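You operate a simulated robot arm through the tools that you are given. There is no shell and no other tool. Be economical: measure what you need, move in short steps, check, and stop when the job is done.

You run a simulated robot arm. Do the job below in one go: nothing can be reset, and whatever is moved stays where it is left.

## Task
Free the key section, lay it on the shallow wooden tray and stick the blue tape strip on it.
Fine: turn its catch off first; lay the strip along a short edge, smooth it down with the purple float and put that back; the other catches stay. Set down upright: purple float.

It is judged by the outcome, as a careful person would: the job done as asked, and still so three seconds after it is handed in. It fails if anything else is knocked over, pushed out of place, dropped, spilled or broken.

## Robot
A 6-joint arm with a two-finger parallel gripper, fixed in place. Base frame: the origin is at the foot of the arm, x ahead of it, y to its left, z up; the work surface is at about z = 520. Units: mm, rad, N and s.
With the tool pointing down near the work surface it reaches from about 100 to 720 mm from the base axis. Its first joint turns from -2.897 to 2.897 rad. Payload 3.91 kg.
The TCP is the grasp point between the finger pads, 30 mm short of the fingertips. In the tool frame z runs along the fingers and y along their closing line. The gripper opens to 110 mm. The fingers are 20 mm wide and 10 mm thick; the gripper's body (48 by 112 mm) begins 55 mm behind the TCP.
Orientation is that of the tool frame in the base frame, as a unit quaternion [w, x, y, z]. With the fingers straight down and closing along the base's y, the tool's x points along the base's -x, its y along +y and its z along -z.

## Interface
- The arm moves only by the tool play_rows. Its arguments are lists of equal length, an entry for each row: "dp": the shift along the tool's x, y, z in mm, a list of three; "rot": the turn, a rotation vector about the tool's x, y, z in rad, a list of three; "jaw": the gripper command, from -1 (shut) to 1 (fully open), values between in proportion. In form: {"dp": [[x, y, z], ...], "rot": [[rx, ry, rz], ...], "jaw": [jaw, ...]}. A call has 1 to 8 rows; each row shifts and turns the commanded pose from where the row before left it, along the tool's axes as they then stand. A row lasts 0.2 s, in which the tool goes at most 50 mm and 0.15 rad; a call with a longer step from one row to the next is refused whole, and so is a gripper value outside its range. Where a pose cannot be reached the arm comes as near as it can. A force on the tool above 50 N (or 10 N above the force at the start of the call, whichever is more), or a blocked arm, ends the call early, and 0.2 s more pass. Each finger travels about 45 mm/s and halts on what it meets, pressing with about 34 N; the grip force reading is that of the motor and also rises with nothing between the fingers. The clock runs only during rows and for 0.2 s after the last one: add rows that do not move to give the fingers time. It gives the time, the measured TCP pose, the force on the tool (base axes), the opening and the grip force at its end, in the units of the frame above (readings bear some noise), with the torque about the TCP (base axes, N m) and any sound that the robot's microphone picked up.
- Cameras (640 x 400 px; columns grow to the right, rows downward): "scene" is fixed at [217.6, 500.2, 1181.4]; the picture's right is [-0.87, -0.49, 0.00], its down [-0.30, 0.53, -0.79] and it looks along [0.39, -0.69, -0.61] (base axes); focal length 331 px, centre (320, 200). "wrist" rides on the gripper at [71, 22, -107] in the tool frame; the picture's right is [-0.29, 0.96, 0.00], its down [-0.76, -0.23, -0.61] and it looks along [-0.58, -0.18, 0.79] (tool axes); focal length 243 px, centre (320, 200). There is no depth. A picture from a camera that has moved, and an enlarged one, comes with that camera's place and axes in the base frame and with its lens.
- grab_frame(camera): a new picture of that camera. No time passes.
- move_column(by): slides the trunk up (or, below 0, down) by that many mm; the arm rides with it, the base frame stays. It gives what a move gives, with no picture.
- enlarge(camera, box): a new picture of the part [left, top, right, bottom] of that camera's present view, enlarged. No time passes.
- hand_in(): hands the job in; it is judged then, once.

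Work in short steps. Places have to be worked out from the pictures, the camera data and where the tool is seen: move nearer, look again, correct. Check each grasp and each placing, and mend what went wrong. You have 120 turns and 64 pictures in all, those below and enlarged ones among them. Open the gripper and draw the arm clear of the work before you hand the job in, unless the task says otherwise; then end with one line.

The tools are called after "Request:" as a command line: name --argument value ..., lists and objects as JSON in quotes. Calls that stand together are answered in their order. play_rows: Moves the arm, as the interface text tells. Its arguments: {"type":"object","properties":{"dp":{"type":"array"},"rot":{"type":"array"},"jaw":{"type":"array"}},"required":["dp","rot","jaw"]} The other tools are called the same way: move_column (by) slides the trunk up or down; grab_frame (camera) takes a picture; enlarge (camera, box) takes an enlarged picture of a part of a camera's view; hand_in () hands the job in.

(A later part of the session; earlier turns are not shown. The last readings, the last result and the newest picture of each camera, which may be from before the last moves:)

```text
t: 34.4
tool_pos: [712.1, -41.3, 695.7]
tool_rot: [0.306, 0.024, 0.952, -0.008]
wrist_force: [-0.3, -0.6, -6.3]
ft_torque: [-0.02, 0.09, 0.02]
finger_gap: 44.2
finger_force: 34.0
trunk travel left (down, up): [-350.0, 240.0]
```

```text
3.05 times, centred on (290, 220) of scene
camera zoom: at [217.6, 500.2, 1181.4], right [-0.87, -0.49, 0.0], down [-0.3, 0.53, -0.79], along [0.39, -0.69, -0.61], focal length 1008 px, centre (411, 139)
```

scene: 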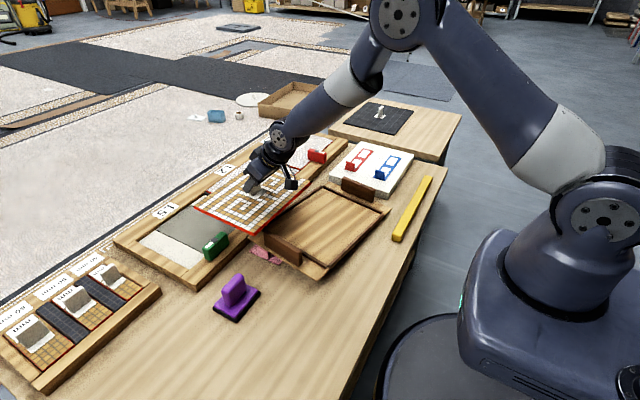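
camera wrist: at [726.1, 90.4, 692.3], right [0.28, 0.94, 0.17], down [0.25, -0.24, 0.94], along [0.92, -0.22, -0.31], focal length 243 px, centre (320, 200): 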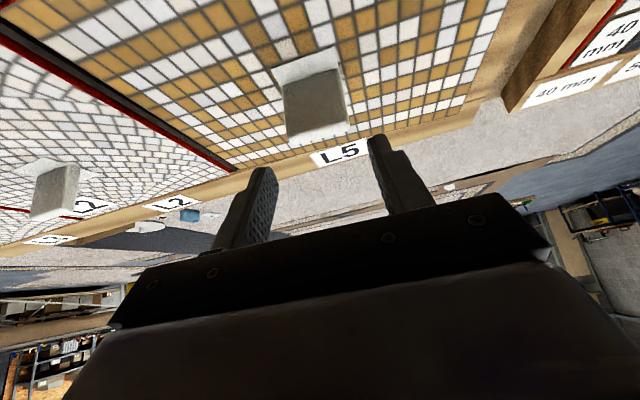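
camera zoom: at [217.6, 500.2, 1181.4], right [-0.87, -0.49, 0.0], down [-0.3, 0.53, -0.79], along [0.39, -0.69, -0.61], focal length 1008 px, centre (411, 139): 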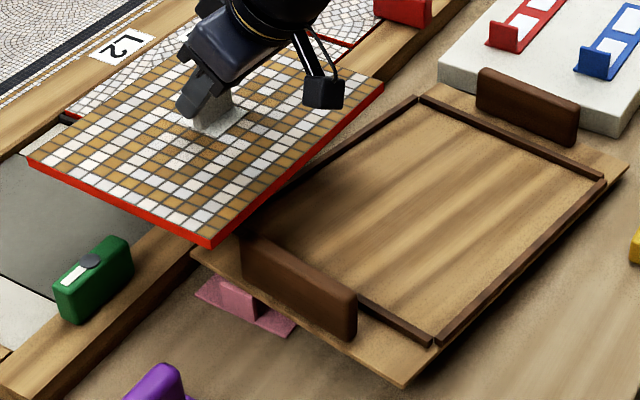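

Section ≈245×193, tray inner ≈251×219, yaw difference ≈ −0.16 rad. Rotate about the vertical and move over the tray centre (~567, −145).

Request:
play_rows --dp '[[0, 0, 0], [0, 0, 0], [0, 0, 0]]' --rot '[[0.047, 0, 0.066], [0.047, 0, 0.066], [0, 0, 0]]' --jaw '[-1, -1, -1]'

Request:
play_rows --dp '[[9, -11.3, -6.1], [17, -22.6, -12.2], [17, -22.6, -12.2], [17, -22.6, -12.2], [17, -22.6, -12.2], [17, -22.6, -12.2], [8, -11.3, -6.1], [0, 0, 0]]' --rot '[[0, 0, 0], [0, 0, 0], [0, 0, 0], [0, 0, 0], [0, 0, 0], [0, 0, 0], [0, 0, 0], [0, 0, 0]]' --jaw '[-1, -1, -1, -1, -1, -1, -1, -1]'

Request:
enlarge --camera "scene" --box '[225, 145, 415, 285]'

```text
t: 35.2
tool_pos: [713.5, -40.6, 695.0]
tool_rot: [0.304, 0.102, 0.947, -0.033]
wrist_force: [0.4, -0.5, -6.4]
ft_torque: [0.02, 0.03, 0.0]
finger_gap: 43.6
finger_force: 34.2
trunk travel left (down, up): [-350.0, 240.0]
```

```text
t: 37.0
tool_pos: [568.4, -143.1, 694.1]
tool_rot: [0.304, 0.101, 0.947, -0.031]
wrist_force: [-0.1, -0.9, -6.0]
ft_torque: [0.05, 0.08, 0.0]
finger_gap: 43.8
finger_force: 33.6
out of reach, approached as far as the arm can: row 5
trunk travel left (down, up): [-350.0, 240.0]
```

```text
2.86 times, centred on (320, 215) of scene
camera zoom: at [217.6, 500.2, 1181.4], right [-0.87, -0.49, 0.0], down [-0.3, 0.53, -0.79], along [0.39, -0.69, -0.61], focal length 945 px, centre (320, 157)
```

zoom: 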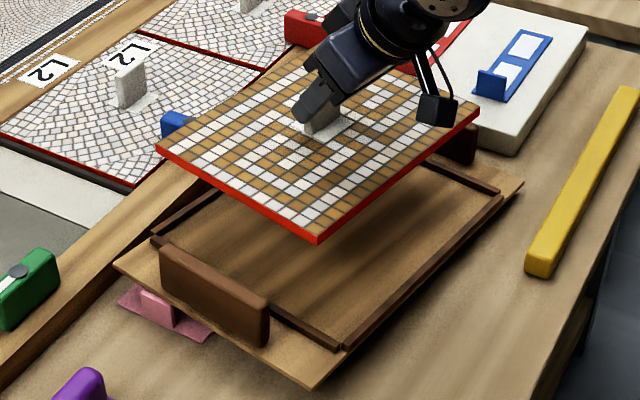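

Tray and section corners are inconsistent with a flat tray; the tray may be propped on the pink piece. Zoom to check how the tray sits.

Request:
enlarge --camera "scene" --box '[250, 220, 350, 285]'

Request:
grab_frame --camera "wrist"

```text
6.15 times, centred on (300, 252) of scene
camera zoom: at [217.6, 500.2, 1181.4], right [-0.87, -0.49, 0.0], down [-0.3, 0.53, -0.79], along [0.39, -0.69, -0.61], focal length 2036 px, centre (443, -123)
```

zoom: 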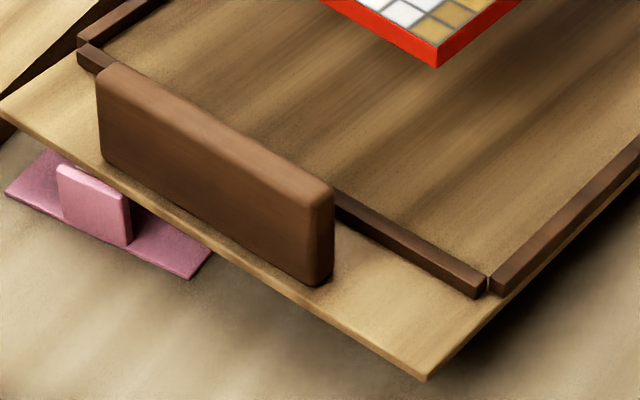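

```text
24 pictures are left
camera wrist: at [455.9, -95.7, 740.9], right [0.43, 0.89, 0.17], down [0.21, -0.28, 0.94], along [0.88, -0.37, -0.31], focal length 243 px, centre (320, 200)
```

wrist: 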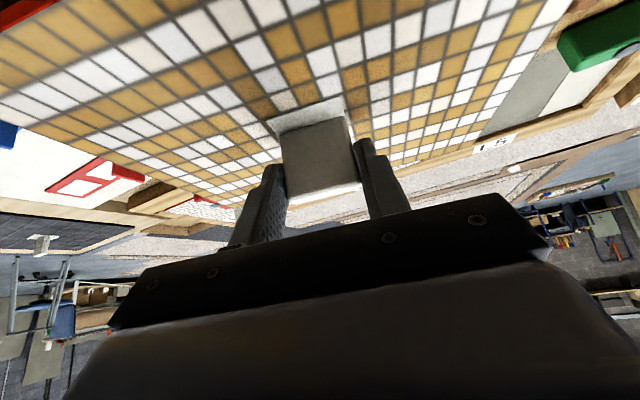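

The rim solves to a level rectangle (yaw ≈ −9.4°), with ~8–16 mm margins around the section. Shift ~8 mm in −x, untwist 0.02 and lower 60 mm, then compare.

Request:
play_rows --dp '[[6.3, -1.7, -4.5], [0, 0, 0]]' --rot '[[-0.012, 0, -0.016], [0, 0, 0]]' --jaw '[-1, -1]'

Request:
move_column --by -50

Request:
enlarge --camera "scene" --box '[235, 155, 405, 285]'

```text
t: 37.6
tool_pos: [560.9, -142.0, 695.0]
tool_rot: [0.305, 0.091, 0.948, -0.028]
wrist_force: [0.2, -0.1, -6.6]
ft_torque: [-0.02, 0.09, -0.02]
finger_gap: 43.9
finger_force: 33.5
trunk travel left (down, up): [-350.0, 240.0]
```

```text
t: 38.5
tool_pos: [561.0, -142.7, 645.5]
tool_rot: [0.305, 0.092, 0.948, -0.028]
wrist_force: [-0.1, -0.4, -7.2]
ft_torque: [0.02, 0.1, 0.02]
finger_gap: 43.7
finger_force: 34.1
trunk travel left (down, up): [-300.0, 290.0]
```

```text
3.08 times, centred on (320, 220) of scene
camera zoom: at [217.6, 500.2, 1181.4], right [-0.87, -0.49, 0.0], down [-0.3, 0.53, -0.79], along [0.39, -0.69, -0.61], focal length 1018 px, centre (320, 138)
```

zoom: 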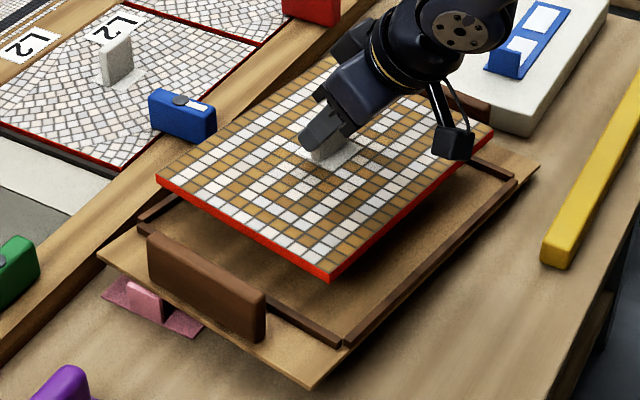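

Image comparison suggests a further ~5 mm in −x and about 45–50 mm of drop left. Shift and lower 28.

Request:
play_rows --dp '[[4, -1, -2.9], [0, 0, 0]]' --rot '[[0, 0, 0], [0, 0, 0]]' --jaw '[-1, -1]'

Request:
move_column --by -28

Request:
enlarge --camera "scene" --box '[235, 155, 405, 285]'

```text
t: 39.1
tool_pos: [556.2, -142.6, 645.5]
tool_rot: [0.304, 0.092, 0.948, -0.029]
wrist_force: [-0.4, -0.4, -7.0]
ft_torque: [0.0, 0.1, 0.0]
finger_gap: 44.0
finger_force: 33.6
trunk travel left (down, up): [-300.0, 290.0]
```

```text
t: 39.9
tool_pos: [555.3, -144.3, 618.0]
tool_rot: [0.305, 0.093, 0.948, -0.029]
wrist_force: [-0.9, 0.1, -0.1]
ft_torque: [0.69, -0.72, 0.13]
finger_gap: 43.9
finger_force: 33.3
trunk travel left (down, up): [-272.0, 318.0]
```

```text
3.08 times, centred on (320, 220) of scene
camera zoom: at [217.6, 500.2, 1181.4], right [-0.87, -0.49, 0.0], down [-0.3, 0.53, -0.79], along [0.39, -0.69, -0.61], focal length 1018 px, centre (320, 138)
```

zoom: 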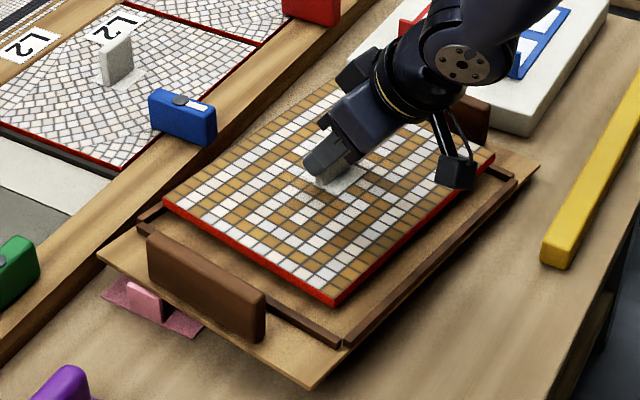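

Contact: torque says the far-left (+x,+y) corner touches first while the near edge is still high. Zoom to see whether it is on the rim or floor.

Request:
enlarge --camera "scene" --box '[262, 200, 338, 276]'

Request:
enlarge --camera "scene" --box '[325, 170, 401, 246]'

```text
5.26 times, centred on (300, 238) of scene
camera zoom: at [217.6, 500.2, 1181.4], right [-0.87, -0.49, 0.0], down [-0.3, 0.53, -0.79], along [0.39, -0.69, -0.61], focal length 1742 px, centre (425, 0)
```

zoom: 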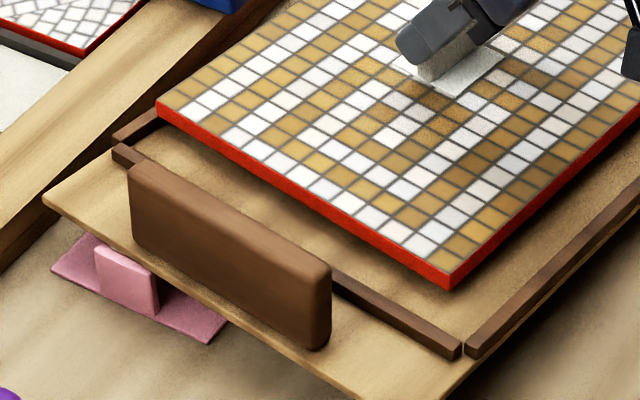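

```text
5.26 times, centred on (363, 208) of scene
camera zoom: at [217.6, 500.2, 1181.4], right [-0.87, -0.49, 0.0], down [-0.3, 0.53, -0.79], along [0.39, -0.69, -0.61], focal length 1742 px, centre (94, 158)
```

zoom: 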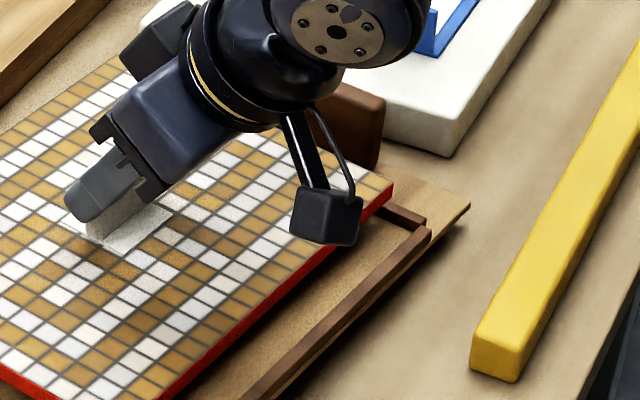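

The section is resting on the far and −y rails: it needs about −11 mm in x and +19 mm in y. Lift 12, shift, and lower partly.

Request:
move_column --by 12

Request:
play_rows --dp '[[6, 8, -4], [5.5, 8.5, -4.3], [0, 0, 0]]' --rot '[[0, 0, 0], [0, 0, 0], [0, 0, 0]]' --jaw '[-1, -1, -1]'

Request:
move_column --by -10

Request:
enlarge --camera "scene" --box '[245, 165, 405, 285]'

```text
t: 40.5
tool_pos: [554.5, -142.6, 628.2]
tool_rot: [0.303, 0.092, 0.948, -0.029]
wrist_force: [-0.1, 0.1, -6.9]
ft_torque: [0.01, 0.07, -0.02]
finger_gap: 44.0
finger_force: 34.0
trunk travel left (down, up): [-284.0, 306.0]
```

```text
t: 41.3
tool_pos: [544.9, -123.2, 628.6]
tool_rot: [0.304, 0.092, 0.948, -0.029]
wrist_force: [-0.2, 0.0, -6.3]
ft_torque: [0.02, 0.08, -0.03]
finger_gap: 43.9
finger_force: 34.4
trunk travel left (down, up): [-284.0, 306.0]
```

```text
t: 41.9
tool_pos: [544.1, -123.9, 618.5]
tool_rot: [0.305, 0.092, 0.947, -0.029]
wrist_force: [-0.2, 0.7, -6.2]
ft_torque: [0.03, 0.07, 0.02]
finger_gap: 43.6
finger_force: 34.0
trunk travel left (down, up): [-274.0, 316.0]
```

```text
3.33 times, centred on (325, 225) of scene
camera zoom: at [217.6, 500.2, 1181.4], right [-0.87, -0.49, 0.0], down [-0.3, 0.53, -0.79], along [0.39, -0.69, -0.61], focal length 1103 px, centre (303, 117)
```

zoom: 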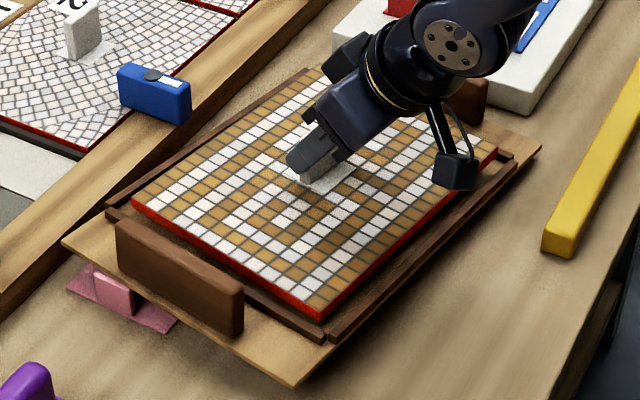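

Now clear of the far rail; the +y margin looks slim, so shift −5 mm in y and lower stepwise.

Request:
play_rows --dp '[[-0.8, -4.9, 0.6], [0, 0, 0]]' --rot '[[0, 0, 0], [0, 0, 0]]' --jaw '[-1, -1]'

Request:
move_column --by -6

Request:
enlarge --camera "scene" --box '[245, 165, 405, 285]'

```text
t: 42.5
tool_pos: [544.6, -129.2, 618.9]
tool_rot: [0.304, 0.092, 0.948, -0.029]
wrist_force: [1.1, 0.6, -6.3]
ft_torque: [-0.02, 0.1, -0.02]
finger_gap: 43.8
finger_force: 34.3
trunk travel left (down, up): [-274.0, 316.0]
```

```text
t: 43.0
tool_pos: [544.2, -129.2, 612.4]
tool_rot: [0.305, 0.092, 0.948, -0.029]
wrist_force: [-0.2, 0.0, -7.1]
ft_torque: [0.04, 0.11, 0.03]
finger_gap: 43.7
finger_force: 34.1
trunk travel left (down, up): [-268.0, 322.0]
```

```text
3.33 times, centred on (325, 225) of scene
camera zoom: at [217.6, 500.2, 1181.4], right [-0.87, -0.49, 0.0], down [-0.3, 0.53, -0.79], along [0.39, -0.69, -0.61], focal length 1103 px, centre (303, 117)
```

zoom: 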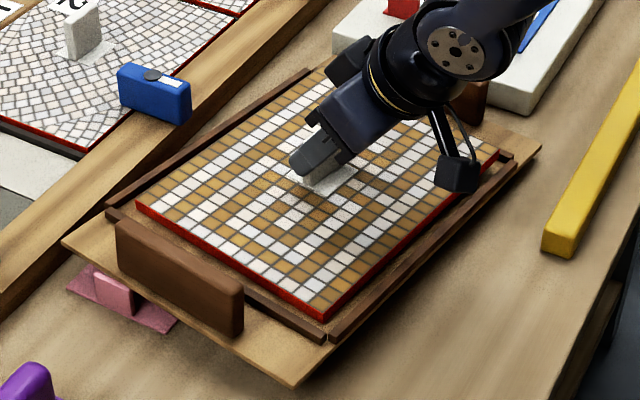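

Looks centred in the rim. Lower on in small steps until contact.

Request:
move_column --by -4

Request:
move_column --by -4

```text
t: 43.5
tool_pos: [543.3, -130.0, 609.6]
tool_rot: [0.305, 0.093, 0.947, -0.029]
wrist_force: [-2.6, -1.0, 4.6]
ft_torque: [1.31, -0.03, 0.01]
finger_gap: 44.3
finger_force: 33.9
trunk travel left (down, up): [-264.0, 326.0]
```

```text
t: 44.1
tool_pos: [544.9, -129.4, 604.8]
tool_rot: [0.306, 0.092, 0.947, -0.028]
wrist_force: [0.3, -4.4, 5.2]
ft_torque: [1.17, -0.31, -0.08]
finger_gap: 45.1
finger_force: 33.8
trunk travel left (down, up): [-260.0, 330.0]
```

Contact on the +y edge. Look whether it is on floor or rail.

Request:
enlarge --camera "scene" --box '[255, 195, 345, 265]'

Request:
enlarge --camera "scene" --box '[320, 170, 410, 240]'

```text
5.71 times, centred on (300, 230) of scene
camera zoom: at [217.6, 500.2, 1181.4], right [-0.87, -0.49, 0.0], down [-0.3, 0.53, -0.79], along [0.39, -0.69, -0.61], focal length 1891 px, centre (434, 29)
```

zoom: 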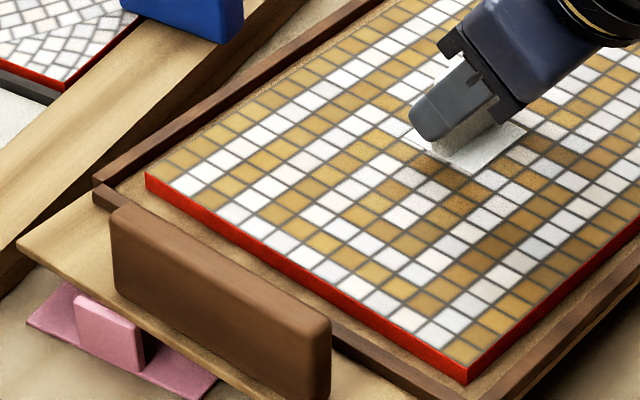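

```text
5.71 times, centred on (365, 205) of scene
camera zoom: at [217.6, 500.2, 1181.4], right [-0.87, -0.49, 0.0], down [-0.3, 0.53, -0.79], along [0.39, -0.69, -0.61], focal length 1891 px, centre (63, 171)
```

zoom: 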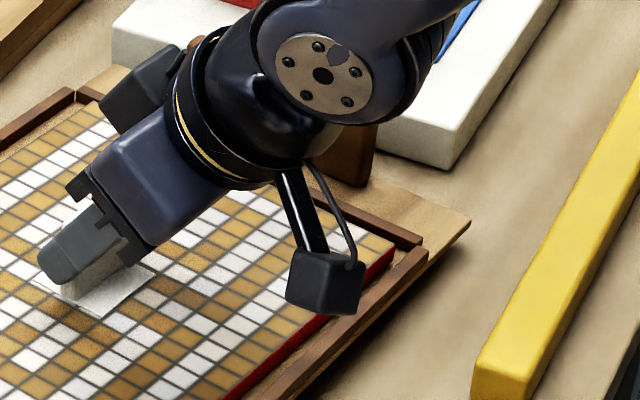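

Section lies within the rim all round, +y edge on the floor. Lower 3 more, then open gently.

Request:
move_column --by -3

Request:
play_rows --dp '[[0, 0, 0], [0, 0, 0], [0, 0, 0], [0, 0, 0]]' --rot '[[0, 0, 0], [0, 0, 0], [0, 0, 0], [0, 0, 0]]' --jaw '[-0.15, -0.05, 0.05, 0.15]'

```text
t: 44.6
tool_pos: [544.3, -128.9, 604.0]
tool_rot: [0.306, 0.092, 0.947, -0.029]
wrist_force: [-1.1, -8.3, 19.7]
ft_torque: [0.93, 0.4, 0.31]
finger_gap: 45.2
finger_force: 34.0
trunk travel left (down, up): [-257.0, 333.0]
```

```text
t: 45.6
tool_pos: [543.5, -129.1, 601.6]
tool_rot: [0.305, 0.092, 0.948, -0.029]
wrist_force: [0.6, -0.1, 0.8]
ft_torque: [0.02, -0.03, 0.04]
finger_gap: 63.3
finger_force: 0.0
trunk travel left (down, up): [-257.0, 333.0]
```

Released. Retreat up along the tool axis and raise the trunk.

Request:
play_rows --dp '[[0, 0, -25], [0, 0, -35], [0, 0, 0]]' --rot '[[0, 0, 0], [0, 0, 0], [0, 0, 0]]' --jaw '[0.2, 0.2, 0.2]'

Request:
move_column --by 120

Request:
play_rows --dp '[[0, -30, 0], [0, -30, 0], [0, -30, 0], [0, -30, 0], [0, 0, 0]]' --rot '[[0, 0.15, 0], [0, 0.15, 0], [0, 0.15, 0], [0, 0.15, 0], [0, 0.02, 0]]' --jaw '[0.2, 0.2, 0.2, 0.2, 0.2]'

Request:
grab_frame --camera "wrist"

```text
t: 46.4
tool_pos: [510.1, -121.1, 652.4]
tool_rot: [0.305, 0.092, 0.948, -0.029]
wrist_force: [0.0, -0.5, 0.1]
ft_torque: [0.0, 0.0, -0.02]
finger_gap: 66.0
finger_force: 0.2
trunk travel left (down, up): [-257.0, 333.0]
```

```text
t: 47.9
tool_pos: [509.7, -121.2, 771.7]
tool_rot: [0.305, 0.092, 0.947, -0.029]
wrist_force: [1.1, -0.2, 0.0]
ft_torque: [-0.02, 0.03, -0.02]
finger_gap: 65.9
finger_force: 0.1
trunk travel left (down, up): [-377.0, 213.0]
```

```text
t: 49.1
tool_pos: [489.0, -239.1, 772.0]
tool_rot: [0.0, 0.097, 0.995, 0.0]
wrist_force: [0.0, -0.5, 0.5]
ft_torque: [0.01, 0.0, 0.02]
finger_gap: 65.9
finger_force: 0.1
out of reach, approached as far as the arm can: row 1, 2
trunk travel left (down, up): [-377.0, 213.0]
```

```text
15 pictures are left
camera wrist: at [423.0, -203.7, 878.9], right [0.47, 0.88, 0.0], down [0.7, -0.37, 0.61], along [0.54, -0.28, -0.79], focal length 243 px, centre (320, 200)
```

wrist: 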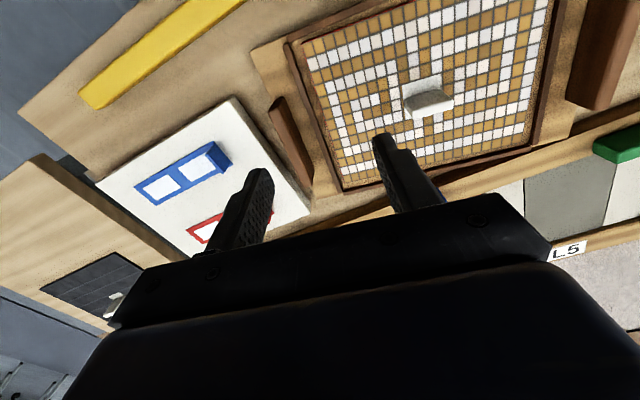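

The key section lies neatly in the tray. Now zoom on the blue strip with the wrist camera and the scene camera.

Request:
enlarge --camera "wrist" --box '[115, 100, 275, 200]'

Request:
enlarge --camera "scene" --box '[325, 130, 425, 200]'

```text
4.00 times, centred on (195, 150) of wrist
camera zoom: at [423.0, -203.7, 878.9], right [0.47, 0.88, 0.0], down [0.7, -0.37, 0.61], along [0.54, -0.28, -0.79], focal length 970 px, centre (820, 400)
```

zoom: 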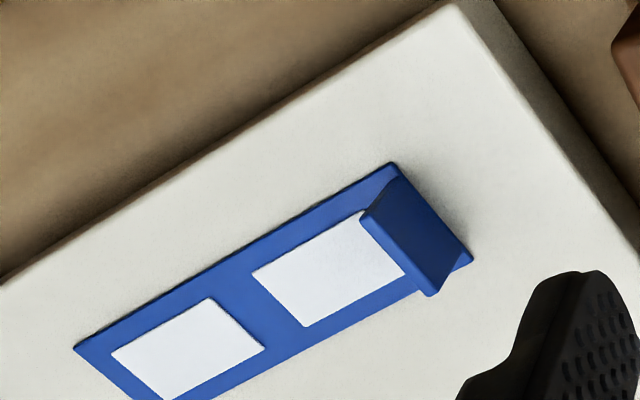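

```text
5.71 times, centred on (375, 165) of scene
camera zoom: at [217.6, 500.2, 1181.4], right [-0.87, -0.49, 0.0], down [-0.3, 0.53, -0.79], along [0.39, -0.69, -0.61], focal length 1891 px, centre (6, 400)
```

zoom: 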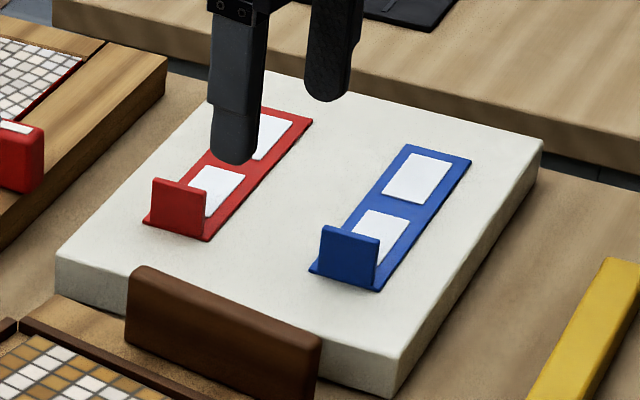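

Blue strip: tab at about (498.5, −403), z 560–592, 35 wide in x, thin in y; strip ≈170 long toward −y. Turn the tool to match and go above the tab.

Request:
play_rows --dp '[[0, 0, 0], [0, 0, 0], [-3, -32.7, 10], [-3, -32.7, 20], [-3, -32.7, 20], [-3, -32.7, 30], [-3, -32.7, 32], [0, 0, 0]]' --rot '[[0, 0, -0.08], [0, 0, -0.08], [0, 0, 0], [0, 0, 0], [0, 0, 0], [0, 0, 0], [0, 0, 0], [0, 0, 0]]' --jaw '[-0.2, -0.2, -0.2, -0.2, -0.2, -0.2, -0.2, -0.2]'

Request:
grab_frame --camera "wrist"

```text
t: 50.9
tool_pos: [498.9, -401.9, 656.7]
tool_rot: [0.001, 0.016, 1.0, 0.001]
wrist_force: [0.2, -0.7, -0.7]
ft_torque: [-0.02, 0.03, 0.0]
finger_gap: 44.1
finger_force: 0.0
trunk travel left (down, up): [-377.0, 213.0]
```

```text
12 pictures are left
camera wrist: at [427.8, -377.9, 765.1], right [0.32, 0.95, 0.0], down [0.75, -0.26, 0.61], along [0.58, -0.19, -0.79], focal length 243 px, centre (320, 200)
```

wrist: 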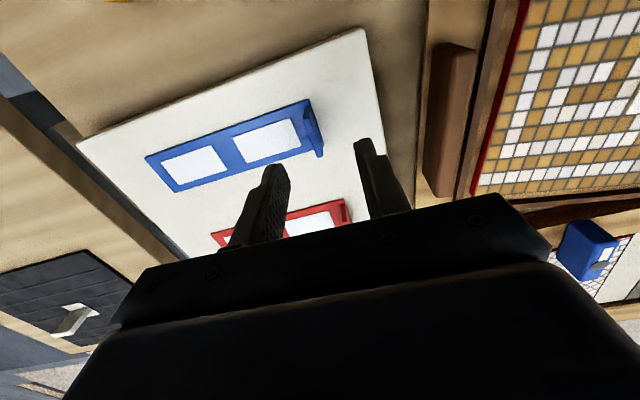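

Tab centre ≈ (500, −405). Descend to z≈594 with a 3 mm correction and close.

Request:
play_rows --dp '[[-1, -3, 25], [0, 0, 25], [0, 0, 12.5], [0, 0, 0]]' --rot '[[0, 0, 0], [0, 0, 0], [0, 0, 0], [0, 0, 0]]' --jaw '[-0.2, -0.2, -0.2, -0.2]'

Request:
play_rows --dp '[[0, 0, 0], [0, 0, 0], [0, 0, 0], [0, 0, 0]]' --rot '[[0, 0, 0], [0, 0, 0], [0, 0, 0], [0, 0, 0]]' --jaw '[-1, -1, -1, -1]'

Request:
enlarge --camera "scene" --box '[325, 120, 425, 200]'

```text
t: 51.9
tool_pos: [497.5, -406.9, 597.3]
tool_rot: [0.001, 0.016, 1.0, 0.0]
wrist_force: [0.6, -0.2, -0.2]
ft_torque: [0.0, 0.0, -0.04]
finger_gap: 44.0
finger_force: 0.0
trunk travel left (down, up): [-377.0, 213.0]
```

```text
t: 52.9
tool_pos: [497.8, -405.5, 596.2]
tool_rot: [0.0, 0.017, 1.0, -0.001]
wrist_force: [-0.4, 0.0, -0.3]
ft_torque: [-0.01, 0.03, 0.02]
finger_gap: 4.5
finger_force: 33.7
trunk travel left (down, up): [-377.0, 213.0]
```

```text
5.00 times, centred on (375, 160) of scene
camera zoom: at [217.6, 500.2, 1181.4], right [-0.87, -0.49, 0.0], down [-0.3, 0.53, -0.79], along [0.39, -0.69, -0.61], focal length 1654 px, centre (45, 400)
```

zoom: 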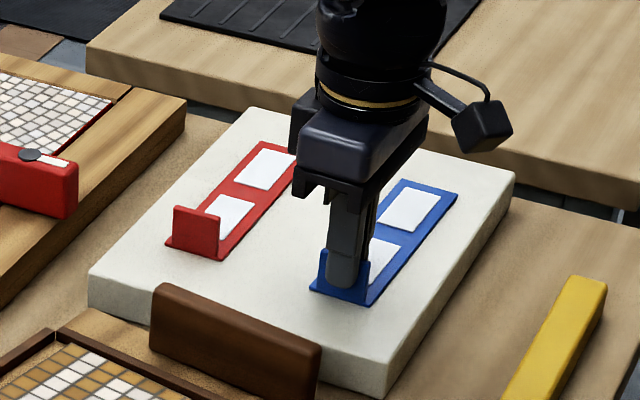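

Tab gripped (4.5 mm). Lift 110 mm and check, then start turning.

Request:
move_column --by 110

Request:
play_rows --dp '[[0, 20, 0], [0, 20, 0], [0, 20, 0], [0, 20, 0], [0, 20, 0], [0, 20, 0], [0, 0, 0]]' --rot '[[0, 0, 0], [0, 0, 0], [0, 0, 0], [0, 0, 0], [0, 0, 0], [0, 0, 0], [0, 0, 0]]' --jaw '[-1, -1, -1, -1, -1, -1, -1]'

Request:
play_rows --dp '[[0, 0, 0], [0, 0, 0], [0, 0, 0], [0, 0, 0], [0, 0, 0], [0, 0, 0], [0, 0, 0], [0, 0, 0]]' --rot '[[0, 0, -0.144], [0, 0, -0.144], [0, 0, -0.144], [0, 0, -0.144], [0, 0, -0.144], [0, 0, -0.144], [0, 0, -0.144], [0, 0, 0]]' --jaw '[-1, -1, -1, -1, -1, -1, -1, -1]'

```text
t: 54.3
tool_pos: [498.8, -406.0, 706.3]
tool_rot: [0.002, 0.016, 1.0, 0.0]
wrist_force: [-0.3, -1.2, 0.0]
ft_torque: [-0.01, 0.0, -0.01]
finger_gap: 4.5
finger_force: 34.0
trunk travel left (down, up): [-487.0, 103.0]
```

```text
t: 55.9
tool_pos: [502.4, -285.6, 708.1]
tool_rot: [0.001, 0.016, 1.0, 0.0]
wrist_force: [-0.1, 0.6, 0.6]
ft_torque: [0.03, -0.01, 0.0]
finger_gap: 4.2
finger_force: 33.9
trunk travel left (down, up): [-487.0, 103.0]
```

```text
t: 57.7
tool_pos: [501.7, -285.1, 707.8]
tool_rot: [0.002, -0.47, 0.883, 0.0]
wrist_force: [-0.3, -0.2, -0.1]
ft_torque: [0.02, 0.0, 0.01]
finger_gap: 4.4
finger_force: 33.6
trunk travel left (down, up): [-487.0, 103.0]
```

Turn the rest and carry over to the +y short edge of the section at safe height.

Request:
play_rows --dp '[[0, 0, 0], [0, 0, 0], [0, 0, 0], [0, 0, 0]]' --rot '[[0, 0, -0.143], [0, 0, -0.143], [0, 0, -0.142], [0, 0, 0]]' --jaw '[-1, -1, -1, -1]'

Request:
play_rows --dp '[[-37.7, 8.5, 0], [-37.7, 8.5, 0], [-37.7, 8.5, 0], [-37.7, 8.5, 0], [-37.7, 8.5, 0], [-37.7, 8.5, 0], [-37.7, 8.5, 0], [0, 0, 0]]' --rot '[[0, 0, 0], [0, 0, 0], [0, 0, 0], [0, 0, 0], [0, 0, 0], [0, 0, 0], [0, 0, 0], [0, 0, 0]]' --jaw '[-1, -1, -1, -1, -1, -1, -1, -1]'

Request:
move_column --by -65

Request:
enlarge --camera "scene" --box '[250, 150, 410, 280]'

```text
t: 58.7
tool_pos: [503.0, -286.8, 706.3]
tool_rot: [0.001, -0.646, 0.763, 0.0]
wrist_force: [0.2, 0.4, -1.1]
ft_torque: [0.02, -0.02, -0.01]
finger_gap: 4.4
finger_force: 33.6
trunk travel left (down, up): [-487.0, 103.0]
```

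```text
t: 60.5
tool_pos: [489.0, -16.5, 708.6]
tool_rot: [0.001, -0.645, 0.764, -0.001]
wrist_force: [-0.4, -0.8, -1.2]
ft_torque: [-0.05, 0.0, 0.03]
finger_gap: 4.5
finger_force: 34.2
trunk travel left (down, up): [-487.0, 103.0]
```

```text
t: 61.5
tool_pos: [488.6, -15.5, 644.5]
tool_rot: [0.001, -0.645, 0.764, 0.0]
wrist_force: [-0.8, -0.3, 0.0]
ft_torque: [-0.01, 0.0, 0.0]
finger_gap: 4.1
finger_force: 34.4
trunk travel left (down, up): [-422.0, 168.0]
```

```text
3.08 times, centred on (330, 215) of scene
camera zoom: at [217.6, 500.2, 1181.4], right [-0.87, -0.49, 0.0], down [-0.3, 0.53, -0.79], along [0.39, -0.69, -0.61], focal length 1018 px, centre (289, 154)
```

zoom: 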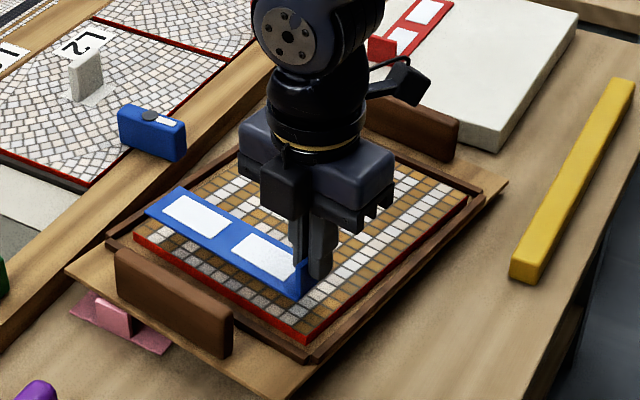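

Strip is about over the edge; needs ~9 mm further in and a few mm outward in x. Shift and lower to near the surface, then check.

Request:
play_rows --dp '[[9.1, -3.9, 0], [0, 0, 0]]' --rot '[[0, 0, 0], [0, 0, 0]]' --jaw '[-1, -1]'

Request:
move_column --by -30

Request:
enlarge --camera "scene" --box '[260, 180, 350, 250]'

```text
t: 62.1
tool_pos: [490.9, -26.1, 643.3]
tool_rot: [0.001, -0.646, 0.764, 0.001]
wrist_force: [-0.4, 0.1, 0.4]
ft_torque: [0.0, 0.04, 0.0]
finger_gap: 4.4
finger_force: 34.0
trunk travel left (down, up): [-422.0, 168.0]
```

```text
t: 62.9
tool_pos: [491.4, -26.7, 614.0]
tool_rot: [0.001, -0.646, 0.764, -0.001]
wrist_force: [-0.2, -1.3, -0.9]
ft_torque: [0.03, 0.04, -0.03]
finger_gap: 4.4
finger_force: 33.9
trunk travel left (down, up): [-392.0, 198.0]
```

```text
5.71 times, centred on (305, 215) of scene
camera zoom: at [217.6, 500.2, 1181.4], right [-0.87, -0.49, 0.0], down [-0.3, 0.53, -0.79], along [0.39, -0.69, -0.61], focal length 1891 px, centre (406, 114)
```

zoom: 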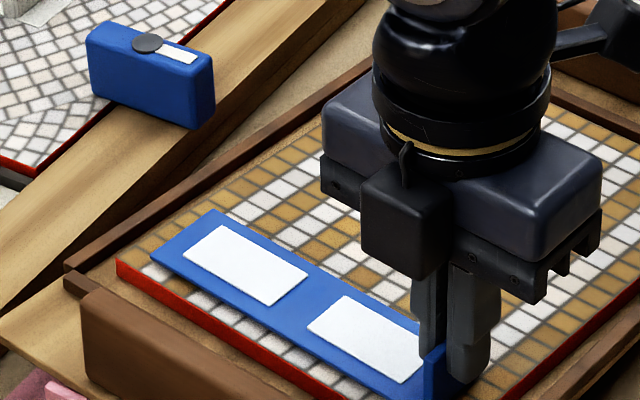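

After the last ~12 mm drop the strip will lie ≈5 mm inside the edge. Nudge 1.5 mm in and lower until contact.

Request:
play_rows --dp '[[1.5, 0, 4], [0, 0, 3], [0, 0, 0]]' --rot '[[0, 0, 0], [0, 0, 0], [0, 0, 0]]' --jaw '[-1, -1, -1]'

Request:
play_rows --dp '[[0, 0, 3], [0, 0, 0]]' --rot '[[0, 0, 0], [0, 0, 0]]' --jaw '[-1, -1]'

Request:
play_rows --dp '[[0, 0, 2], [0, 0, 0]]' --rot '[[0, 0, 0], [0, 0, 0]]' --jaw '[-1, -1]'

```text
t: 63.7
tool_pos: [491.2, -27.3, 606.5]
tool_rot: [0.001, -0.645, 0.764, -0.001]
wrist_force: [-4.3, 1.2, 12.6]
ft_torque: [0.28, -0.33, 0.0]
finger_gap: 4.1
finger_force: 33.9
trunk travel left (down, up): [-392.0, 198.0]
```

```text
t: 64.3
tool_pos: [491.9, -28.1, 604.2]
tool_rot: [0.001, -0.646, 0.764, -0.002]
wrist_force: [-4.5, 1.5, 15.0]
ft_torque: [0.27, -0.54, 0.02]
finger_gap: 4.4
finger_force: 33.7
trunk travel left (down, up): [-392.0, 198.0]
```

```text
t: 64.9
tool_pos: [490.7, -28.4, 603.4]
tool_rot: [0.001, -0.645, 0.764, -0.001]
wrist_force: [-4.7, 1.3, 14.3]
ft_torque: [0.25, -0.62, 0.01]
finger_gap: 4.8
finger_force: 34.3
trunk travel left (down, up): [-392.0, 198.0]
```

Contact at z≈604 (surface ≈567). Release gently and rise.

Request:
play_rows --dp '[[0, 0, -1.5], [0, 0, 0], [0, 0, 0], [0, 0, -20], [0, 0, -40], [0, 0, -40], [0, 0, 0]]' --rot '[[0, 0, 0], [0, 0, 0], [0, 0, 0], [0, 0, 0], [0, 0, 0], [0, 0, 0], [0, 0, 0]]' --jaw '[-0.85, -0.7, -0.6, -0.5, -0.4, -0.4, -0.4]'

Request:
move_column --by 60

```text
t: 66.5
tool_pos: [491.2, -27.6, 705.1]
tool_rot: [0.0, -0.646, 0.763, -0.001]
wrist_force: [-1.1, 0.0, 0.2]
ft_torque: [0.02, -0.01, -0.01]
finger_gap: 33.0
finger_force: 0.0
trunk travel left (down, up): [-392.0, 198.0]
```

```text
t: 67.5
tool_pos: [492.1, -27.7, 764.6]
tool_rot: [0.001, -0.646, 0.764, -0.001]
wrist_force: [0.9, -0.2, 0.1]
ft_torque: [0.01, 0.01, -0.05]
finger_gap: 33.0
finger_force: 0.0
trunk travel left (down, up): [-452.0, 138.0]
```

Now rotate the tool back and go look at the purple float.

Request:
play_rows --dp '[[0, 0, 0], [0, 0, 0], [0, 0, 0], [0, 0, 0], [0, 0, 0], [0, 0, 0], [0, 0, 0], [0, 0, 0]]' --rot '[[0, 0, 0.14], [0, 0, 0.14], [0, 0, 0.14], [0, 0, 0.14], [0, 0, 0.14], [0, 0, 0.14], [0, 0, 0.14], [0, 0, 0.14]]' --jaw '[0, 0, 0, 0, 0, 0, 0, 0]'

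Request:
play_rows --dp '[[0, 0, 0], [0, 0, 0], [-10, 40, 0], [-10, 40, 0], [-10, 40, 0], [-10, 40, 0], [-10, 20, 0], [0, 0, 0]]' --rot '[[0, 0, 0.14], [0, 0, 0.145], [0, 0, 0], [0, 0, 0], [0, 0, 0], [0, 0, 0], [0, 0, 0], [0, 0, 0]]' --jaw '[0, 0, 0, 0, 0, 0, 0, 0]'

Request:
grab_frame --camera "wrist"

Request:
enlarge --camera "scene" --box '[200, 190, 350, 330]'

```text
t: 69.3
tool_pos: [492.3, -27.4, 764.7]
tool_rot: [0.001, -0.14, 0.99, 0.0]
wrist_force: [-0.4, -0.2, 0.2]
ft_torque: [-0.02, -0.06, -0.02]
finger_gap: 54.9
finger_force: 0.0
trunk travel left (down, up): [-452.0, 138.0]
```

```text
t: 71.1
tool_pos: [543.8, 152.8, 764.2]
tool_rot: [0.001, 0.001, 1.0, 0.0]
wrist_force: [0.8, 0.8, -0.3]
ft_torque: [0.0, 0.02, 0.03]
finger_gap: 55.0
finger_force: 0.2
trunk travel left (down, up): [-452.0, 138.0]
```

```text
8 pictures are left
camera wrist: at [471.1, 175.1, 871.0], right [0.29, 0.96, 0.0], down [0.76, -0.23, 0.61], along [0.58, -0.18, -0.79], focal length 243 px, centre (320, 200)
```

wrist: 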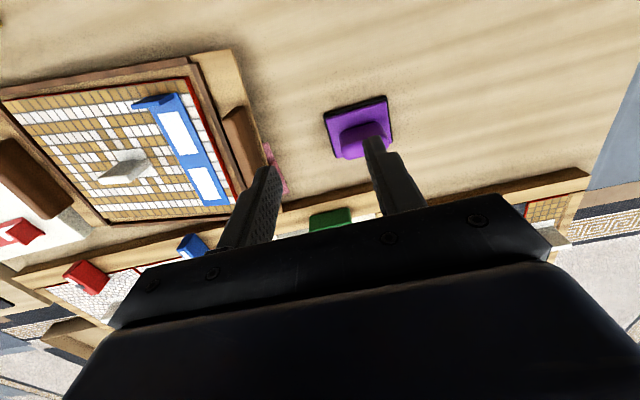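

```text
2.86 times, centred on (275, 260) of scene
camera zoom: at [217.6, 500.2, 1181.4], right [-0.87, -0.49, 0.0], down [-0.3, 0.53, -0.79], along [0.39, -0.69, -0.61], focal length 945 px, centre (449, 29)
```

zoom: 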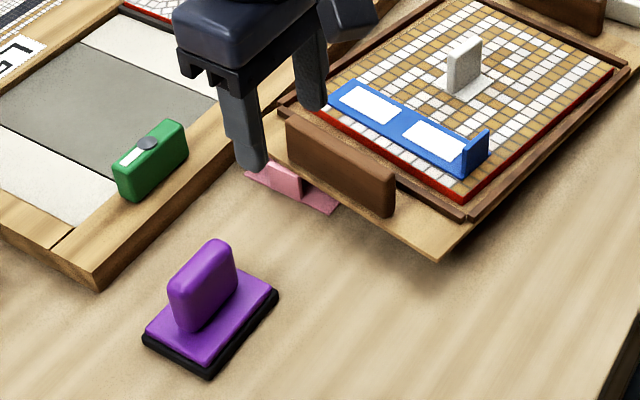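

Strip lies well along the short edge. Float: base centre ≈(613,188), 69×85, handle along y, top z≈597. Go above it, open wide, then check once from the scene.

Request:
play_rows --dp '[[-17.3, 8.8, 28.5], [-17.3, 8.8, 28.5], [-17.3, 8.8, 28.5], [-17.3, 8.8, 28.5], [0, 0, 0]]' --rot '[[0, 0, 0.035], [0, 0, 0], [0, 0, 0], [0, 0, 0], [0, 0, 0]]' --jaw '[0.7, 0.7, 0.7, 0.7, 0.7]'

Request:
grab_frame --camera "wrist"

```text
t: 72.3
tool_pos: [611.7, 185.8, 650.1]
tool_rot: [0.0, 0.018, 1.0, 0.0]
wrist_force: [0.3, 0.3, 0.1]
ft_torque: [0.0, 0.0, -0.02]
finger_gap: 93.6
finger_force: 0.0
trunk travel left (down, up): [-452.0, 138.0]
```

```text
6 pictures are left
camera wrist: at [542.0, 211.3, 757.8], right [0.33, 0.95, 0.0], down [0.75, -0.26, 0.61], along [0.58, -0.2, -0.79], focal length 243 px, centre (320, 200)
```

wrist: 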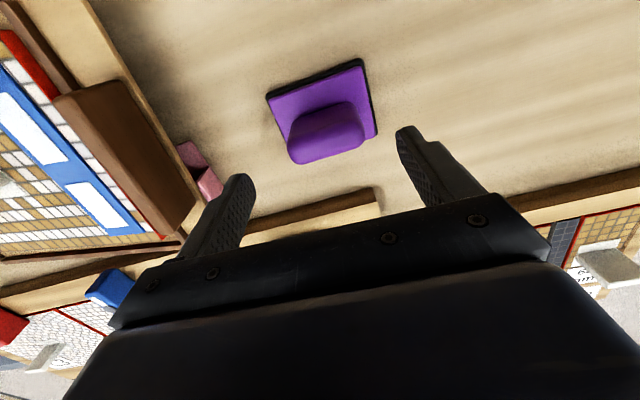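

Handle centre ≈(612,190). Correct 4 mm, descend to z≈584 and close along y.

Request:
play_rows --dp '[[-1.5, 4.3, 16], [0, 0, 25], [0, 0, 25], [0, 0, 0]]' --rot '[[0, 0, -0.01], [0, 0, 0], [0, 0, 0], [0, 0, 0]]' --jaw '[0.7, 0.7, 0.7, 0.7]'

Request:
play_rows --dp '[[0, 0, 0], [0, 0, 0], [0, 0, 0], [0, 0, 0], [0, 0, 0]]' --rot '[[0, 0, 0], [0, 0, 0], [0, 0, 0], [0, 0, 0], [0, 0, 0]]' --jaw '[-0.5, -0.5, -0.5, -0.5, -0.5]'

```text
t: 73.3
tool_pos: [613.7, 188.6, 584.5]
tool_rot: [0.001, 0.014, 1.0, 0.001]
wrist_force: [0.6, 0.0, 0.2]
ft_torque: [0.0, 0.0, -0.02]
finger_gap: 93.6
finger_force: 0.1
trunk travel left (down, up): [-452.0, 138.0]
```

```text
t: 74.5
tool_pos: [614.8, 188.3, 585.2]
tool_rot: [0.0, 0.014, 1.0, 0.0]
wrist_force: [0.4, 1.0, 0.9]
ft_torque: [-0.02, -0.08, 0.08]
finger_gap: 59.6
finger_force: 33.8
trunk travel left (down, up): [-452.0, 138.0]
```

Float gripped (59.6 mm); home TCP (614.5, 188.4, 585). Lift, align to the strip and carry over.

Request:
move_column --by 110

Request:
play_rows --dp '[[5, -35.7, 0], [5, -35.7, 0], [5, -35.7, 0], [5, -35.7, 0], [5, -35.7, 0], [5, -35.7, 0], [5, -35.7, 0], [0, 0, 0]]' --rot '[[0, 0, 0.135], [0, 0, 0], [0, 0, 0], [0, 0, 0], [0, 0, 0], [0, 0, 0], [0, 0, 0], [0, 0, 0]]' --jaw '[-0.5, -0.5, -0.5, -0.5, -0.5, -0.5, -0.5, -0.5]'

Request:
move_column --by -42

Request:
enlarge --camera "scene" --box '[250, 150, 390, 270]'

```text
t: 75.9
tool_pos: [614.4, 188.9, 694.7]
tool_rot: [0.0, 0.014, 1.0, 0.0]
wrist_force: [0.0, 0.2, -1.9]
ft_torque: [-0.01, -0.01, -0.04]
finger_gap: 59.9
finger_force: 33.6
trunk travel left (down, up): [-562.0, 28.0]
```

```text
t: 77.7
tool_pos: [542.9, -53.8, 695.7]
tool_rot: [0.0, 0.081, 0.997, 0.001]
wrist_force: [-0.5, 0.2, -1.4]
ft_torque: [0.01, -0.02, 0.02]
finger_gap: 59.6
finger_force: 34.3
trunk travel left (down, up): [-562.0, 28.0]
```

```text
t: 78.6
tool_pos: [542.6, -54.3, 653.0]
tool_rot: [0.001, 0.081, 0.997, 0.0]
wrist_force: [-0.2, -0.7, -1.3]
ft_torque: [0.02, 0.02, 0.02]
finger_gap: 59.7
finger_force: 34.0
trunk travel left (down, up): [-520.0, 70.0]
```

```text
3.33 times, centred on (320, 210) of scene
camera zoom: at [217.6, 500.2, 1181.4], right [-0.87, -0.49, 0.0], down [-0.3, 0.53, -0.79], along [0.39, -0.69, -0.61], focal length 1103 px, centre (320, 167)
```

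zoom: 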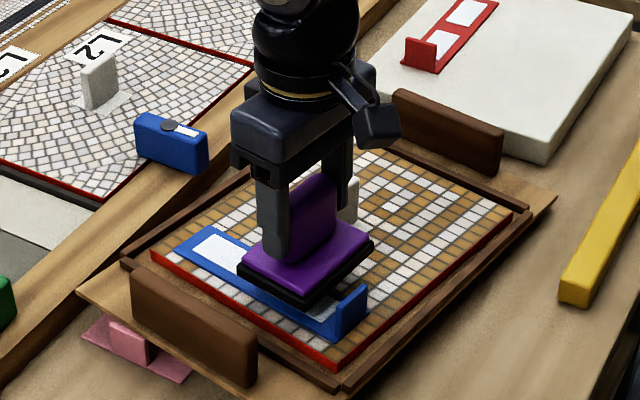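

Float is aligned over the strip, clear of both tabs. Lower to light contact.

Request:
play_rows --dp '[[0, 0, 8], [0, 0, 6], [0, 0, 0]]' --rot '[[0, 0, 0], [0, 0, 0], [0, 0, 0]]' --jaw '[-0.5, -0.5, -0.5]'

Request:
play_rows --dp '[[0, 0, 3], [0, 0, 0]]' --rot '[[0, 0, 0], [0, 0, 0]]' --jaw '[-0.5, -0.5]'

Request:
play_rows --dp '[[0, 0, 2], [0, 0, 0]]' --rot '[[0, 0, 0], [0, 0, 0]]' --jaw '[-0.5, -0.5]'

```text
t: 79.4
tool_pos: [543.1, -51.7, 640.0]
tool_rot: [0.001, 0.081, 0.997, 0.0]
wrist_force: [0.1, 0.0, -0.5]
ft_torque: [0.0, 0.0, 0.02]
finger_gap: 59.5
finger_force: 33.9
trunk travel left (down, up): [-520.0, 70.0]
```

```text
t: 80.0
tool_pos: [544.4, -52.9, 635.6]
tool_rot: [0.001, 0.08, 0.997, 0.0]
wrist_force: [0.4, 0.7, -1.7]
ft_torque: [-0.05, 0.02, 0.01]
finger_gap: 59.3
finger_force: 33.9
trunk travel left (down, up): [-520.0, 70.0]
```

```text
t: 80.6
tool_pos: [542.8, -53.1, 634.3]
tool_rot: [0.001, 0.082, 0.997, -0.001]
wrist_force: [-0.7, -0.2, -1.2]
ft_torque: [0.0, 0.0, 0.0]
finger_gap: 59.4
finger_force: 34.4
trunk travel left (down, up): [-520.0, 70.0]
```

Not touching yet; continue in 2 mm steps.

Request:
play_rows --dp '[[0, 0, 2], [0, 0, 0]]' --rot '[[0, 0, 0], [0, 0, 0]]' --jaw '[-0.5, -0.5]'

Request:
play_rows --dp '[[0, 0, 2], [0, 0, 0]]' --rot '[[0, 0, 0], [0, 0, 0]]' --jaw '[-0.5, -0.5]'

```text
t: 81.2
tool_pos: [543.4, -53.5, 632.9]
tool_rot: [0.002, 0.08, 0.997, 0.0]
wrist_force: [-0.5, 0.5, 6.7]
ft_torque: [0.27, -0.04, 0.01]
finger_gap: 59.6
finger_force: 34.3
trunk travel left (down, up): [-520.0, 70.0]
```

```text
t: 81.8
tool_pos: [544.4, -53.1, 632.4]
tool_rot: [0.003, 0.08, 0.997, 0.001]
wrist_force: [-2.0, -0.1, 23.5]
ft_torque: [0.94, -0.36, 0.05]
finger_gap: 59.7
finger_force: 33.9
trunk travel left (down, up): [-520.0, 70.0]
```

Contact ~23 N on the strip side. Ease 0.7 mm, then sweep: slightly toward the tab, then along to the far end.

Request:
play_rows --dp '[[0, 0, -0.7], [4, 0, 0], [4, 0, 0], [0, 0, 0]]' --rot '[[0, 0, 0], [0, 0, 0], [0, 0, 0], [0, 0, 0]]' --jaw '[-0.5, -0.5, -0.5, -0.5]'

Request:
play_rows --dp '[[-12, 0, 0], [-12, 0, 0], [-12, 0, 0], [-12, 0, 0], [-12, 0, 0], [-12, 0, 0], [-12, 0, 0], [0, 0, 0]]' --rot '[[0, 0, 0], [0, 0, 0], [0, 0, 0], [0, 0, 0], [0, 0, 0], [0, 0, 0], [0, 0, 0], [0, 0, 0]]' --jaw '[-0.5, -0.5, -0.5, -0.5, -0.5, -0.5, -0.5, -0.5]'

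```text
t: 82.8
tool_pos: [534.5, -51.1, 631.2]
tool_rot: [0.002, 0.081, 0.997, 0.0]
wrist_force: [7.3, -2.4, 17.9]
ft_torque: [0.58, -1.03, -0.24]
finger_gap: 59.8
finger_force: 34.3
trunk travel left (down, up): [-520.0, 70.0]
```

```text
t: 84.6
tool_pos: [617.6, -65.1, 632.0]
tool_rot: [0.002, 0.082, 0.997, 0.001]
wrist_force: [-10.3, -0.2, 14.8]
ft_torque: [0.53, -0.06, 0.31]
finger_gap: 59.9
finger_force: 34.2
trunk travel left (down, up): [-520.0, 70.0]
```

One full pass at ~15 N. Lift off and check the strip.

Request:
move_column --by 65

Request:
enlarge --camera "scene" --box '[250, 160, 390, 270]'

```text
t: 85.6
tool_pos: [617.0, -65.6, 695.4]
tool_rot: [0.001, 0.08, 0.997, 0.001]
wrist_force: [0.2, 0.4, -1.7]
ft_torque: [0.01, 0.02, -0.04]
finger_gap: 59.9
finger_force: 33.8
trunk travel left (down, up): [-585.0, 5.0]
```

```text
3.64 times, centred on (320, 215) of scene
camera zoom: at [217.6, 500.2, 1181.4], right [-0.87, -0.49, 0.0], down [-0.3, 0.53, -0.79], along [0.39, -0.69, -0.61], focal length 1203 px, centre (320, 146)
```

zoom: 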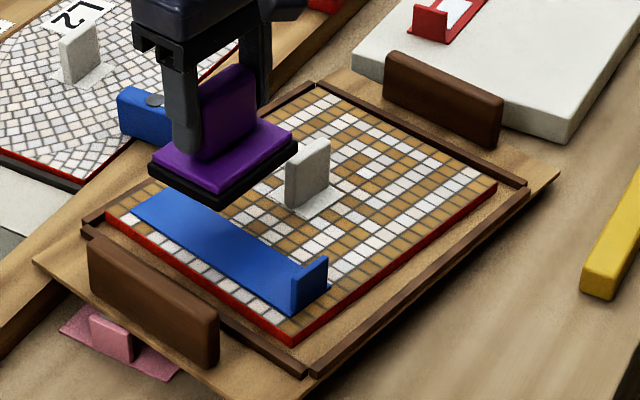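

The strip has turned solid blue: smoothed down. Carry the float back to its home.

Request:
play_rows --dp '[[6.2, 35.8, 0], [6.2, 35.8, 0], [6.2, 35.8, 0], [6.2, 35.8, 0], [6.2, 35.8, 0], [6.2, 35.8, 0], [6.2, 35.8, 0], [0, 0, 0]]' --rot '[[0, 0, 0], [0, 0, 0], [0, 0, 0], [0, 0, 0], [0, 0, 0], [0, 0, 0], [0, 0, 0], [0, 0, 0]]' --jaw '[-0.5, -0.5, -0.5, -0.5, -0.5, -0.5, -0.5, -0.5]'

Request:
play_rows --dp '[[0, 0, 0], [0, 0, 0]]' --rot '[[0, 0, -0.135], [0, 0, 0]]' --jaw '[-0.5, -0.5]'

Request:
move_column --by -95

```text
t: 87.4
tool_pos: [614.3, 189.5, 696.4]
tool_rot: [0.001, 0.081, 0.997, 0.0]
wrist_force: [-0.5, 0.1, -0.4]
ft_torque: [-0.03, 0.0, 0.02]
finger_gap: 59.8
finger_force: 34.6
trunk travel left (down, up): [-585.0, 5.0]
```

```text
t: 88.0
tool_pos: [616.3, 187.5, 696.4]
tool_rot: [0.001, 0.013, 1.0, 0.0]
wrist_force: [0.0, -0.4, -1.8]
ft_torque: [-0.01, -0.01, 0.02]
finger_gap: 59.6
finger_force: 33.7
trunk travel left (down, up): [-585.0, 5.0]
```

```text
t: 89.3
tool_pos: [615.3, 187.2, 600.9]
tool_rot: [0.001, 0.014, 1.0, 0.0]
wrist_force: [-0.2, 1.0, -1.7]
ft_torque: [0.03, -0.04, 0.0]
finger_gap: 59.7
finger_force: 33.9
trunk travel left (down, up): [-490.0, 100.0]
```

Position matches home; lower the last ~15 mm gently until contact.

Request:
play_rows --dp '[[0, 0.8, 6], [0, 0, 5], [0, 0, 0]]' --rot '[[0, 0, 0], [0, 0, 0], [0, 0, 0]]' --jaw '[-0.5, -0.5, -0.5]'

Request:
play_rows --dp '[[0, 0, 3], [0, 0, 0]]' --rot '[[0, 0, 0], [0, 0, 0]]' --jaw '[-0.5, -0.5]'

Request:
play_rows --dp '[[0, 0, 2], [0, 0, 0]]' --rot '[[0, 0, 0], [0, 0, 0]]' --jaw '[-0.5, -0.5]'

```text
t: 90.1
tool_pos: [616.5, 188.1, 589.9]
tool_rot: [0.0, 0.014, 1.0, 0.0]
wrist_force: [0.1, 0.3, -2.2]
ft_torque: [0.0, 0.05, -0.02]
finger_gap: 59.8
finger_force: 34.4
trunk travel left (down, up): [-490.0, 100.0]
```

```text
t: 90.7
tool_pos: [616.0, 188.5, 588.0]
tool_rot: [0.001, 0.014, 1.0, 0.001]
wrist_force: [-0.6, 0.4, -1.3]
ft_torque: [-0.01, 0.03, 0.01]
finger_gap: 59.6
finger_force: 34.1
trunk travel left (down, up): [-490.0, 100.0]
```

```text
t: 91.3
tool_pos: [615.2, 188.5, 584.6]
tool_rot: [0.001, 0.014, 1.0, 0.001]
wrist_force: [0.1, -0.4, -1.4]
ft_torque: [0.01, 0.01, -0.01]
finger_gap: 59.5
finger_force: 33.9
trunk travel left (down, up): [-490.0, 100.0]
```

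Request:
play_rows --dp '[[0, 0, 1.2], [0, 0, 0]]' --rot '[[0, 0, 0], [0, 0, 0]]' --jaw '[-0.5, -0.5]'

```text
t: 91.9
tool_pos: [613.9, 187.1, 584.3]
tool_rot: [0.001, 0.014, 1.0, 0.0]
wrist_force: [-1.8, -1.3, 3.6]
ft_torque: [-0.29, 0.2, -0.02]
finger_gap: 59.7
finger_force: 33.8
trunk travel left (down, up): [-490.0, 100.0]
```

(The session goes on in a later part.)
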